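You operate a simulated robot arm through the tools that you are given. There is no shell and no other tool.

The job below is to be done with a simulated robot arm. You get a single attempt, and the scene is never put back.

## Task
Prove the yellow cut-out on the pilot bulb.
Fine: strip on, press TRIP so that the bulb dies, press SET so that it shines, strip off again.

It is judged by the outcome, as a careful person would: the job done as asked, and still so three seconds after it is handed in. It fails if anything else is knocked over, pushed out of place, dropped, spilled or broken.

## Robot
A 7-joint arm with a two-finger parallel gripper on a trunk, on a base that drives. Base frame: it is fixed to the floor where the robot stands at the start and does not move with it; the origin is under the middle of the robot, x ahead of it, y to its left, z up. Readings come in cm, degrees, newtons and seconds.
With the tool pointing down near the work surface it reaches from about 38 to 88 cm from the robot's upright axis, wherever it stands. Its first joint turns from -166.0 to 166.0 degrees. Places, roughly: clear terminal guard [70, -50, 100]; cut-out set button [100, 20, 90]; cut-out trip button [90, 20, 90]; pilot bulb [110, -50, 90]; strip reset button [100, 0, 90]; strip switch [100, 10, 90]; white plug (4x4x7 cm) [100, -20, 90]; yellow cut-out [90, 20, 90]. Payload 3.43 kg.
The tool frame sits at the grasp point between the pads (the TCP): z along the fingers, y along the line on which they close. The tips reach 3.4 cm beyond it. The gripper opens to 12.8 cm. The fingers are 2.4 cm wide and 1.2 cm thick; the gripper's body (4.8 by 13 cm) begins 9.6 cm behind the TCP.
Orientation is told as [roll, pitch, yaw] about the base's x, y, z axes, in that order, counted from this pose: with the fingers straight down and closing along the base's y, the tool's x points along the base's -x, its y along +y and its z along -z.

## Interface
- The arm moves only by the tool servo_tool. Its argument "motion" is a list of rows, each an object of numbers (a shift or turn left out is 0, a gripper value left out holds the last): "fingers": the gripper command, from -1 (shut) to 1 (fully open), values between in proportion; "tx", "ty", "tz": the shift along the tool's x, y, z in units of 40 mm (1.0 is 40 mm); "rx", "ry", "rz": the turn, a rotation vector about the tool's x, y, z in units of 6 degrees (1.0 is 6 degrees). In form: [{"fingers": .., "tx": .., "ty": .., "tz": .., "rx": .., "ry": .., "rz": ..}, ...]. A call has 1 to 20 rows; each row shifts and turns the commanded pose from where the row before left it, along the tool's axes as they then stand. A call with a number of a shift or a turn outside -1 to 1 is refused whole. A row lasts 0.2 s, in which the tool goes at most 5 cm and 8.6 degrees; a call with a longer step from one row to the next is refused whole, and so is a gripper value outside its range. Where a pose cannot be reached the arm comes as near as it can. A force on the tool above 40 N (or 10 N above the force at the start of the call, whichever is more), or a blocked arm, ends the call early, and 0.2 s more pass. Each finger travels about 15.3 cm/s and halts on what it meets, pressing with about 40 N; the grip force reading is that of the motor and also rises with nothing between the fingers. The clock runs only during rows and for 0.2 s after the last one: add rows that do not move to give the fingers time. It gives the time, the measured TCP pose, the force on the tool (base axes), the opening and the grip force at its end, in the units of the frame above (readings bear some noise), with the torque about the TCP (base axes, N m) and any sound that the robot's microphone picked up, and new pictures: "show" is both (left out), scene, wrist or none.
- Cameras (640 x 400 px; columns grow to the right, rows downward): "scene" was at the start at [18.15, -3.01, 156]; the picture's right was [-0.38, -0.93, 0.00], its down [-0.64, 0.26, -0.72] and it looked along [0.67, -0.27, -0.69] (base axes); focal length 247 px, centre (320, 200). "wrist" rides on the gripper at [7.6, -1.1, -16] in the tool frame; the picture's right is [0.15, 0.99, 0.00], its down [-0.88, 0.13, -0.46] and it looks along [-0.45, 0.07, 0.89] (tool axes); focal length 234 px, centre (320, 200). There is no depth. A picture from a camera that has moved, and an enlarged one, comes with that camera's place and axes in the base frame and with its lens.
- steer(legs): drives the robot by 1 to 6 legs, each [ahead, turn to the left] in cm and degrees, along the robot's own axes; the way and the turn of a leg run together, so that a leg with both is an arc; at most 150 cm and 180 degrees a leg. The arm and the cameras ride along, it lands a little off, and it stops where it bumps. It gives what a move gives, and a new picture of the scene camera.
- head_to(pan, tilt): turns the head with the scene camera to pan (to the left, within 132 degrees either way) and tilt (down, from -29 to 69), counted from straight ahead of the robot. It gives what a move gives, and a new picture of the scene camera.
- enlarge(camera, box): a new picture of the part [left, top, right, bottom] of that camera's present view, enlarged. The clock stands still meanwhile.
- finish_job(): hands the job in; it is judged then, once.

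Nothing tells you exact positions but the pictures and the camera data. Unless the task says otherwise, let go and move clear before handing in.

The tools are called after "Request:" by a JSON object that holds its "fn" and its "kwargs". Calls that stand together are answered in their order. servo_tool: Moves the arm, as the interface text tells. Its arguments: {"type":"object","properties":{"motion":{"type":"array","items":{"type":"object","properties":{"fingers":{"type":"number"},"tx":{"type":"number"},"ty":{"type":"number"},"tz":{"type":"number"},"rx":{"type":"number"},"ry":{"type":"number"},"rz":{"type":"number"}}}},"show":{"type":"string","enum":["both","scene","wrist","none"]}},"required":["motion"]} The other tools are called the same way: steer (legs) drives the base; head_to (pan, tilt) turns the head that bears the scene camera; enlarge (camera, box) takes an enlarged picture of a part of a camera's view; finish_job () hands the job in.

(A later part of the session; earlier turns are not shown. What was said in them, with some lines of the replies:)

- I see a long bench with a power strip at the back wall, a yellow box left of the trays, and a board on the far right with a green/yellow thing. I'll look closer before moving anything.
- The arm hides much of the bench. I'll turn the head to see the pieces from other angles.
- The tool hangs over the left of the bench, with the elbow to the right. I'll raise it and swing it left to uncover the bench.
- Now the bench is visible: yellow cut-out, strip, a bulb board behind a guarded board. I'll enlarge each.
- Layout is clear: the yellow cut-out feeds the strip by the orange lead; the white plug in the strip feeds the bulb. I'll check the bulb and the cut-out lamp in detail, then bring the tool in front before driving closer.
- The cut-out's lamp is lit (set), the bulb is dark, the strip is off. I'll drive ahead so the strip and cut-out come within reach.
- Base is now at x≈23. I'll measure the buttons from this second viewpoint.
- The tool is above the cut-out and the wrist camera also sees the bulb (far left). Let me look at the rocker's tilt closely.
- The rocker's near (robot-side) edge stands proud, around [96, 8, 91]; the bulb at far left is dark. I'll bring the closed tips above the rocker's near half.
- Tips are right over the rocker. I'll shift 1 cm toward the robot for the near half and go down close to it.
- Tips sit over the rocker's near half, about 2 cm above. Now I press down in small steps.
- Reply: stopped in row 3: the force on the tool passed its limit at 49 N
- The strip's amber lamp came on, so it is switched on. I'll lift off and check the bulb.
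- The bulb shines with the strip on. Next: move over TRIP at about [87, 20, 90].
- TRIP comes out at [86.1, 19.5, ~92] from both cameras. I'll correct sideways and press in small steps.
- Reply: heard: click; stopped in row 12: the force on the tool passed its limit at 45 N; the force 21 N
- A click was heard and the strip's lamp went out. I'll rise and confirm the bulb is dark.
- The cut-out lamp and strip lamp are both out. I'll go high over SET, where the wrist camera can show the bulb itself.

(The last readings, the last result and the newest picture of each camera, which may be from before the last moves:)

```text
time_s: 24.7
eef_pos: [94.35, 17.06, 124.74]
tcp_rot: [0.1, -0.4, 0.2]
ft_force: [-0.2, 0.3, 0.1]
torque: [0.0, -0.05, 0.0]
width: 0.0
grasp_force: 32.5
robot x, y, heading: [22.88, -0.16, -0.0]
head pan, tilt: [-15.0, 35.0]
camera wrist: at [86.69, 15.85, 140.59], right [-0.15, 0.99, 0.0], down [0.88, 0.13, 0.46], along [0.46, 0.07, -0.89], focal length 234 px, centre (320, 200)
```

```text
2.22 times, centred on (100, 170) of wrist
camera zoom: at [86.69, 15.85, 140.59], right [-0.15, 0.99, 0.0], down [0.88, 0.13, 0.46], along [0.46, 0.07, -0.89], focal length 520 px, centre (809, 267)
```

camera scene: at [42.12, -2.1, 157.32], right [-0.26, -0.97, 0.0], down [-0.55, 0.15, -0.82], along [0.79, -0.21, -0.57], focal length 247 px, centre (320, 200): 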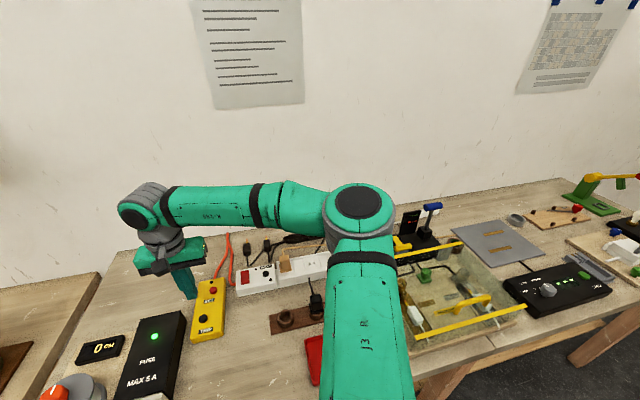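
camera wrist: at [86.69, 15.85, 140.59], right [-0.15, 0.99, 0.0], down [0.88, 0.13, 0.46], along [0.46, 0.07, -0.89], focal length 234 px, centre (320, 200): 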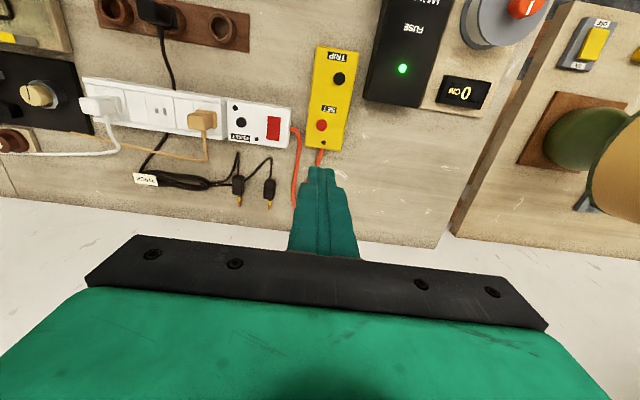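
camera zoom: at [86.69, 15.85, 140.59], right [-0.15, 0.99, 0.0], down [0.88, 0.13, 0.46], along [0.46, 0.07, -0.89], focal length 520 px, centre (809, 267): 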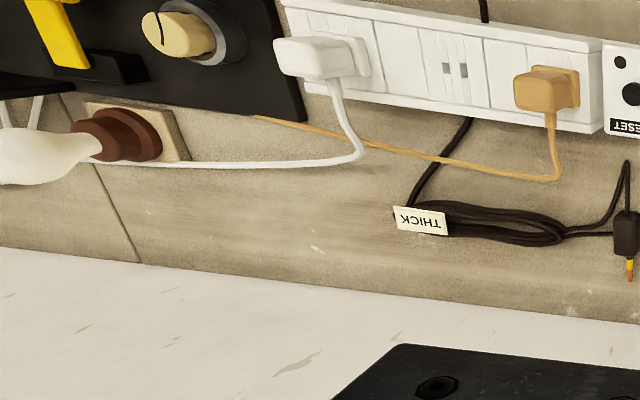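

The bulb is dark after TRIP. Now I come down over SET at about [94.8, 17.4].

Request:
{"fn": "servo_tool", "kwargs": {"motion": [{"tx": -0.11, "ty": 0.07}, {"tz": 0.9}, {"tz": 0.9}, {"tz": 0.9}, {"tz": 0.9}, {"tz": 0.9}, {"tz": 0.9}, {"tz": 0.8}, {}], "show": "wrist"}}

Request:
{"fn": "enlarge", "kwargs": {"camera": "wrist", "box": [240, 80, 400, 200]}}

Request:
{"fn": "enlarge", "kwargs": {"camera": "scene", "box": [160, 230, 310, 340]}}

```text
time_s: 26.7
eef_pos: [94.88, 17.31, 100.04]
tcp_rot: [0.0, -0.2, 0.2]
ft_force: [0.4, 0.0, -0.3]
torque: [0.01, -0.02, 0.0]
width: 0.0
grasp_force: 32.7
robot x, y, heading: [23.01, -0.14, 0.4]
head pan, tilt: [-15.0, 35.0]
camera wrist: at [87.34, 16.08, 115.88], right [-0.15, 0.99, 0.0], down [0.88, 0.13, 0.46], along [0.46, 0.07, -0.89], focal length 234 px, centre (320, 200)
```

wrist: 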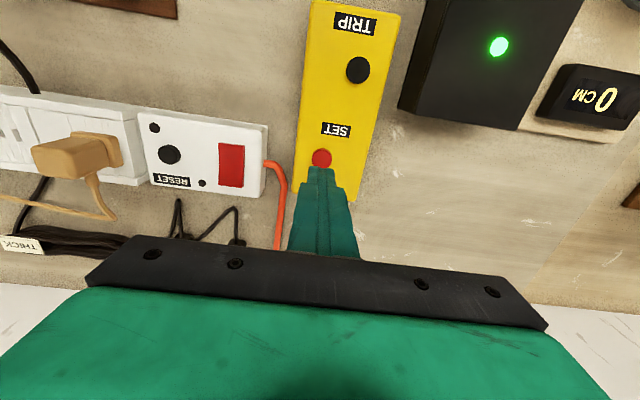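

```text
3.33 times, centred on (320, 140) of wrist
camera zoom: at [87.34, 16.08, 115.88], right [-0.15, 0.99, 0.0], down [0.88, 0.13, 0.46], along [0.46, 0.07, -0.89], focal length 781 px, centre (320, 400)
```

zoom: 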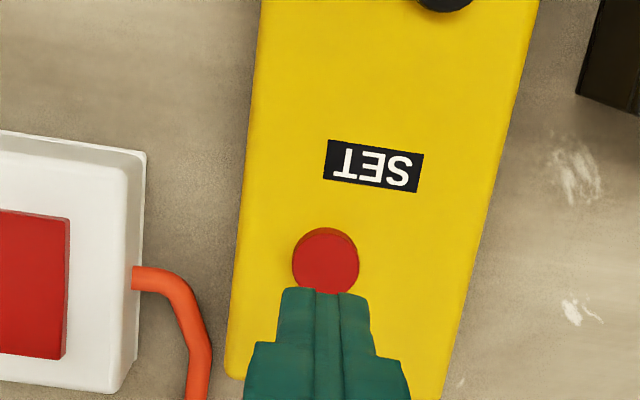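

```text
3.64 times, centred on (235, 285) of scene
camera zoom: at [42.12, -2.1, 157.32], right [-0.26, -0.97, 0.0], down [-0.55, 0.15, -0.82], along [0.79, -0.21, -0.57], focal length 899 px, centre (629, -109)
```

zoom: 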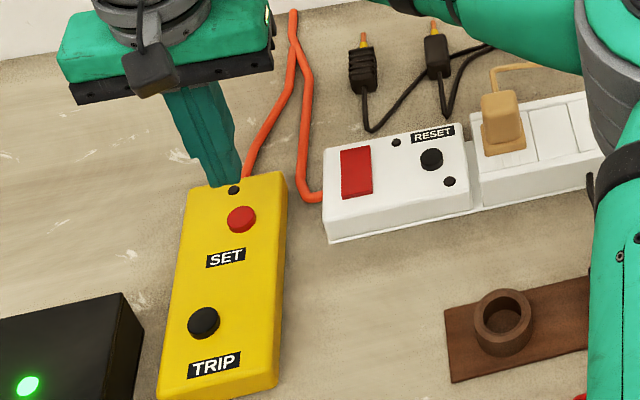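

SET lies right under the tips at [94.8, 17.4]. Pressing in small steps.

Request:
{"fn": "servo_tool", "kwargs": {"motion": [{"tz": 0.5}, {"tz": 0.35}, {}, {"tz": 0.08}, {"tz": 0.08}, {"tz": 0.08}, {"tz": 0.08}, {"tz": 0.08}, {"tz": 0.08}, {"tz": 0.08}, {"tz": 0.08}, {"tz": 0.08}], "show": "both"}}

Request:
{"fn": "enlarge", "kwargs": {"camera": "scene", "box": [160, 230, 310, 340]}}

```text
time_s: 29.1
eef_pos: [95.21, 17.41, 94.67]
tcp_rot: [0.2, -0.7, 0.2]
ft_force: [-2.6, -1.3, 16.6]
torque: [-0.05, 0.17, 0.0]
width: 0.0
grasp_force: 33.1
robot x, y, heading: [22.72, 0.14, 0.1]
head pan, tilt: [-15.0, 35.0]
heard: click
stopped in row 12: the force on the tool passed its limit at 46 N (the readings are from after the stop); the commanded pose is now the measured one
camera scene: at [42.03, -2.12, 157.33], right [-0.26, -0.97, 0.0], down [-0.55, 0.15, -0.82], along [0.79, -0.21, -0.57], focal length 247 px, centre (320, 200)
camera wrist: at [87.47, 16.21, 110.42], right [-0.15, 0.99, 0.0], down [0.87, 0.13, 0.47], along [0.46, 0.07, -0.88], focal length 234 px, centre (320, 200)
```

scene: 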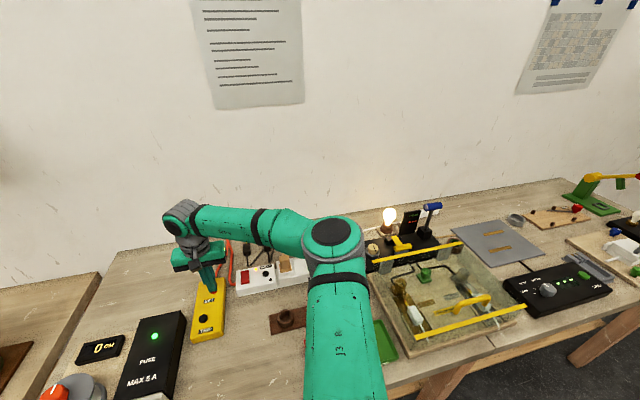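
wrist: 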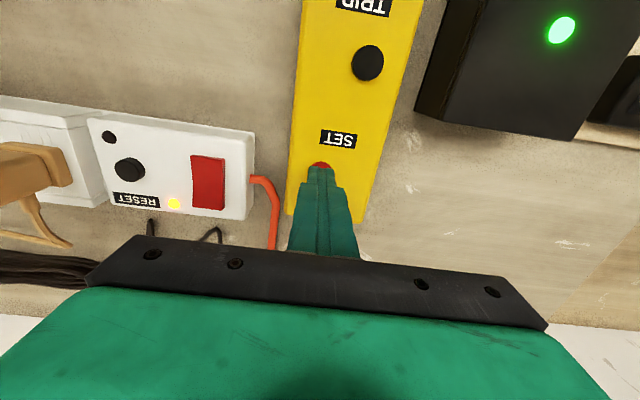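

```text
3.64 times, centred on (235, 285) of scene
camera zoom: at [42.03, -2.12, 157.33], right [-0.26, -0.97, 0.0], down [-0.55, 0.15, -0.82], along [0.79, -0.21, -0.57], focal length 899 px, centre (629, -109)
```

zoom: 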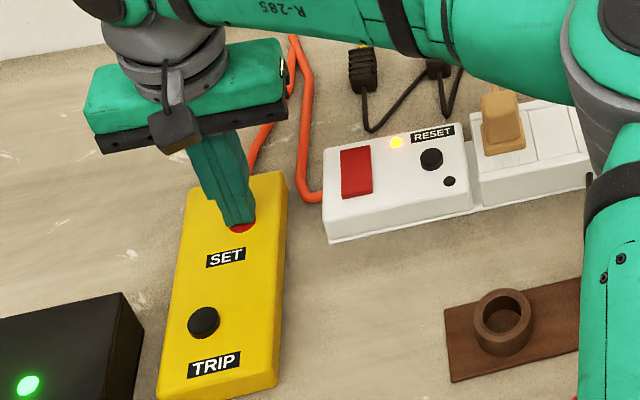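

SET clicked and the bulb shines again. I'll lift, move over the rocker's far half at about [98.6, 8.1] and look.

Request:
{"fn": "servo_tool", "kwargs": {"motion": [{"tz": -0.5}, {"tz": -1}, {"tz": -1, "ry": 0.117}, {"tx": -0.28, "ty": -0.78}, {"tx": -0.28, "ty": -0.78}, {"tx": -0.28, "ty": -0.78}, {"tz": 0.5}, {"tz": 0.5}, {}], "show": "both"}}

Request:
{"fn": "enlarge", "kwargs": {"camera": "wrist", "box": [240, 80, 400, 200]}}

Request:
{"fn": "enlarge", "kwargs": {"camera": "scene", "box": [160, 230, 310, 340]}}

```text
time_s: 31.1
eef_pos: [98.29, 8.0, 100.25]
tcp_rot: [0.2, 0.1, 0.1]
ft_force: [0.7, 0.2, 0.0]
torque: [-0.01, -0.02, 0.01]
width: 0.02
grasp_force: 33.6
robot x, y, heading: [23.4, 0.18, 0.2]
head pan, tilt: [-15.0, 35.0]
camera scene: at [42.12, -2.1, 157.32], right [-0.26, -0.97, 0.0], down [-0.55, 0.15, -0.82], along [0.79, -0.21, -0.57], focal length 247 px, centre (320, 200)
camera wrist: at [90.81, 6.78, 116.21], right [-0.15, 0.99, 0.0], down [0.88, 0.13, 0.45], along [0.45, 0.07, -0.89], focal length 234 px, centre (320, 200)
```

scene: 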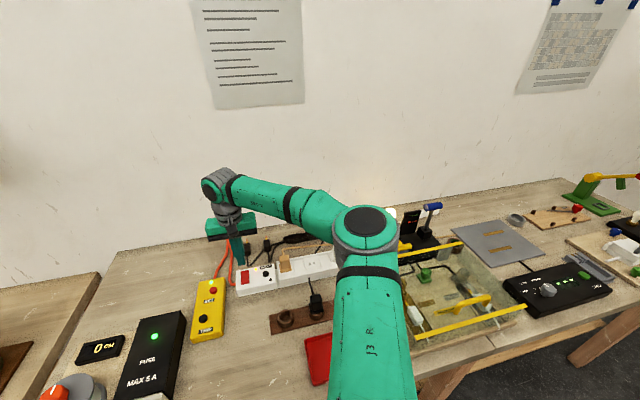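
wrist: 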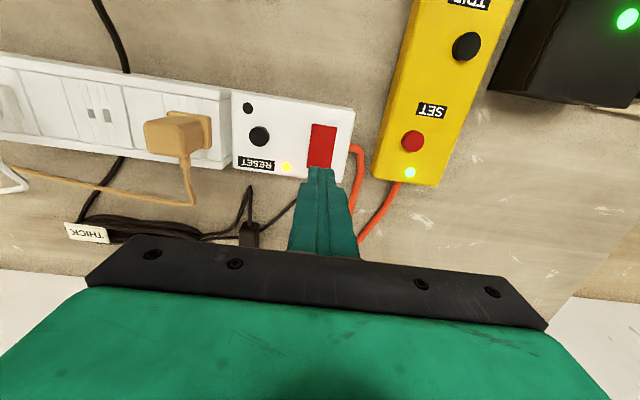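

```text
3.33 times, centred on (320, 140) of wrist
camera zoom: at [90.81, 6.78, 116.21], right [-0.15, 0.99, 0.0], down [0.88, 0.13, 0.45], along [0.45, 0.07, -0.89], focal length 781 px, centre (320, 400)
```

zoom: 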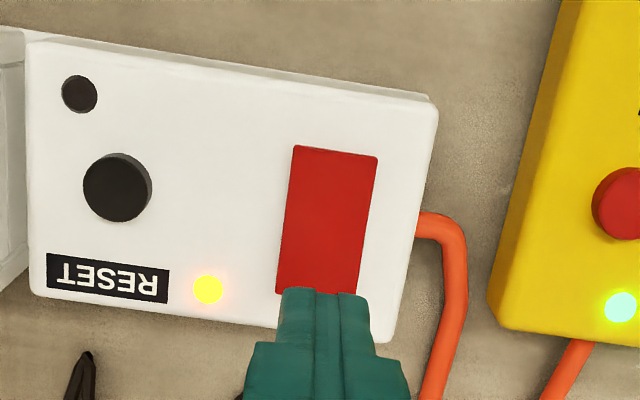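

```text
3.64 times, centred on (235, 285) of scene
camera zoom: at [42.12, -2.1, 157.32], right [-0.26, -0.97, 0.0], down [-0.55, 0.15, -0.82], along [0.79, -0.21, -0.57], focal length 899 px, centre (629, -109)
```

zoom: 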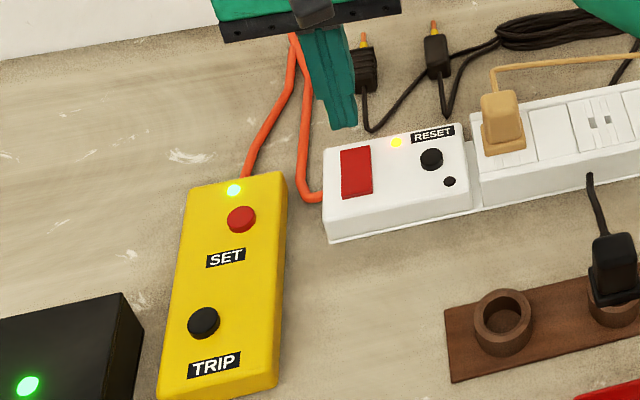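

Cut-out lamp and strip lamp are lit, with the rocker's far half (x≈97–99) under the tips. Pressing it to turn the strip off.

Request:
{"fn": "servo_tool", "kwargs": {"motion": [{"tz": 0.4}, {"tz": 0.35}, {}, {"tz": 0.08}, {"tz": 0.08}, {"tz": 0.08}, {"tz": 0.08}, {"tz": 0.08}, {"tz": 0.08}, {"tz": 0.08}, {"tz": 0.08}, {"tz": 0.08}], "show": "both"}}

Request:
{"fn": "enlarge", "kwargs": {"camera": "scene", "box": [160, 230, 310, 340]}}

```text
time_s: 33.3
eef_pos: [98.7, 8.12, 95.68]
tcp_rot: [0.3, -0.1, 0.1]
ft_force: [-1.7, -0.9, 9.1]
torque: [-0.05, 0.19, 0.07]
width: 0.02
grasp_force: 33.1
robot x, y, heading: [22.95, 0.39, 0.5]
head pan, tilt: [-15.0, 35.0]
stopped in row 10: the force on the tool passed its limit at 46 N (the readings are from after the stop); the commanded pose is now the measured one
camera scene: at [42.07, -2.11, 157.32], right [-0.26, -0.97, 0.0], down [-0.55, 0.15, -0.82], along [0.79, -0.21, -0.57], focal length 247 px, centre (320, 200)
camera wrist: at [91.02, 6.92, 111.55], right [-0.15, 0.99, 0.0], down [0.88, 0.13, 0.46], along [0.45, 0.07, -0.89], focal length 234 px, centre (320, 200)
```

scene: 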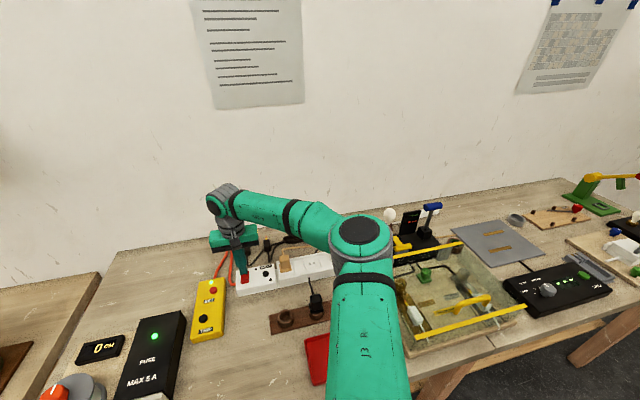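
wrist: 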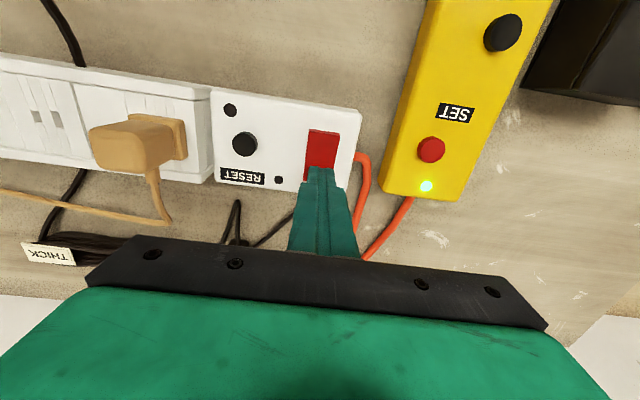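

```text
3.64 times, centred on (235, 285) of scene
camera zoom: at [42.07, -2.11, 157.32], right [-0.26, -0.97, 0.0], down [-0.55, 0.15, -0.82], along [0.79, -0.21, -0.57], focal length 899 px, centre (629, -109)
```

zoom: 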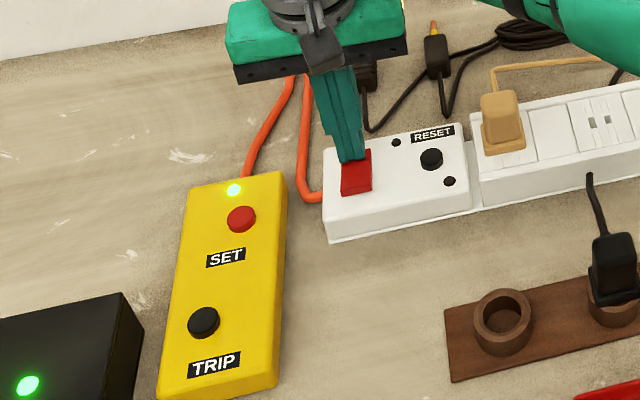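

The strip lamp is out, the bulb is dark, and the cut-out stays set. I'll lift well clear and check everything once more.

Request:
{"fn": "servo_tool", "kwargs": {"motion": [{"tz": -0.5}, {"tz": -1}, {"tz": -1}, {"tz": -1}, {"tz": -1}, {"tz": -1}, {"tz": -1}, {"tz": -1}, {"tx": 1}, {"tx": 1}, {"tx": 1}, {"tx": 1}, {"tx": 1}, {}], "show": "both"}}

Request:
{"fn": "enlarge", "kwargs": {"camera": "wrist", "box": [0, 80, 340, 280]}}

Request:
{"fn": "enlarge", "kwargs": {"camera": "scene", "box": [160, 220, 340, 350]}}

```text
time_s: 36.3
eef_pos: [78.56, 8.11, 125.64]
tcp_rot: [0.2, 0.0, 0.0]
ft_force: [-0.4, 0.5, -0.6]
torque: [0.01, 0.0, 0.02]
width: 0.02
grasp_force: 32.5
robot x, y, heading: [23.17, -0.27, 0.1]
head pan, tilt: [-15.0, 35.0]
camera scene: at [42.11, -2.1, 157.32], right [-0.26, -0.97, 0.0], down [-0.55, 0.15, -0.82], along [0.79, -0.21, -0.57], focal length 247 px, centre (320, 200)
camera wrist: at [71.01, 6.83, 141.56], right [-0.15, 0.99, 0.0], down [0.88, 0.13, 0.46], along [0.45, 0.07, -0.89], focal length 234 px, centre (320, 200)
```

scene: 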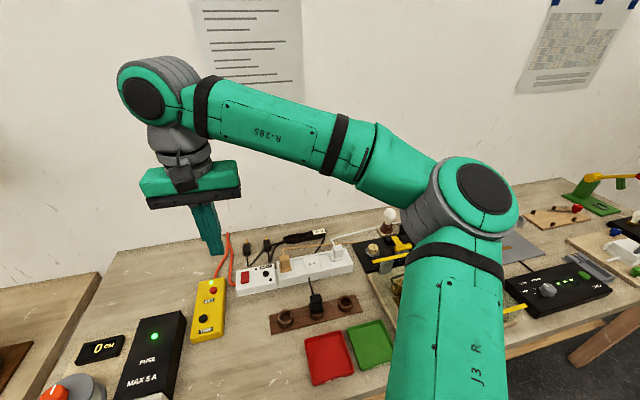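
wrist: 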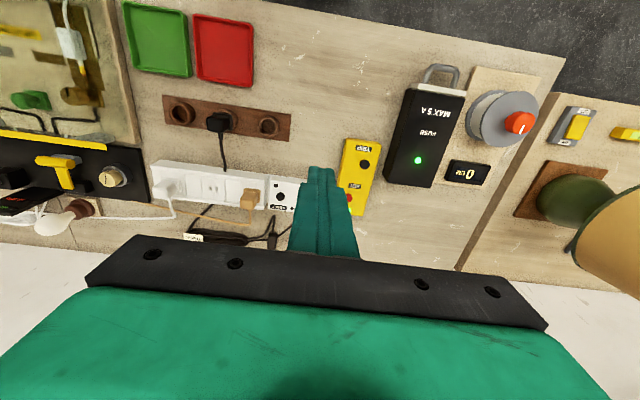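

```text
1.88 times, centred on (170, 180) of wrist
camera zoom: at [71.01, 6.83, 141.56], right [-0.15, 0.99, 0.0], down [0.88, 0.13, 0.46], along [0.45, 0.07, -0.89], focal length 441 px, centre (602, 238)
```

zoom: 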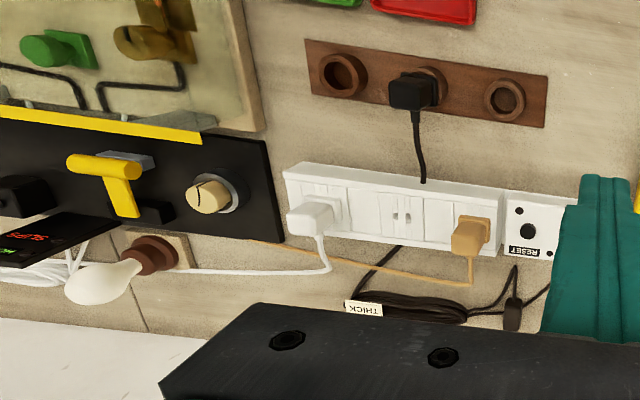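

```text
3.08 times, centred on (250, 285) of scene
camera zoom: at [42.11, -2.1, 157.32], right [-0.26, -0.97, 0.0], down [-0.55, 0.15, -0.82], along [0.79, -0.21, -0.57], focal length 761 px, centre (535, -62)
```

zoom: 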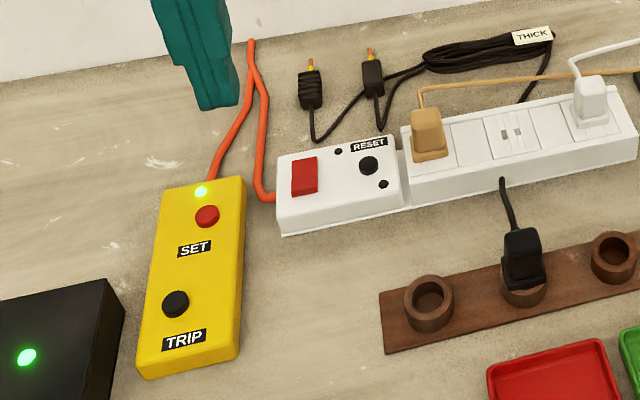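

The strip is off with its lamp out, the bulb is dark, the cut-out is set, and everything stands where it was. The tool is clear, so I'm handing in.

Request:
{"fn": "finish_job", "kwargs": {}}

```text
The job is handed in.
```

The yellow cut-out worked on the pilot bulb, and the job is handed in.

| Step | Strip lamp | Cut-out lamp | Bulb |
|---|---|---|---|
| Strip on | lit | lit | shining |
| TRIP pressed (click heard) | out | out | dark |
| SET pressed (click heard) | lit again | lit again | shining again |
| Strip off | out | lit | dark |

I left the cut-out set and the strip off. In the last pictures nothing around the strip and cut-out had been moved. The tool was lifted well clear before I handed in.
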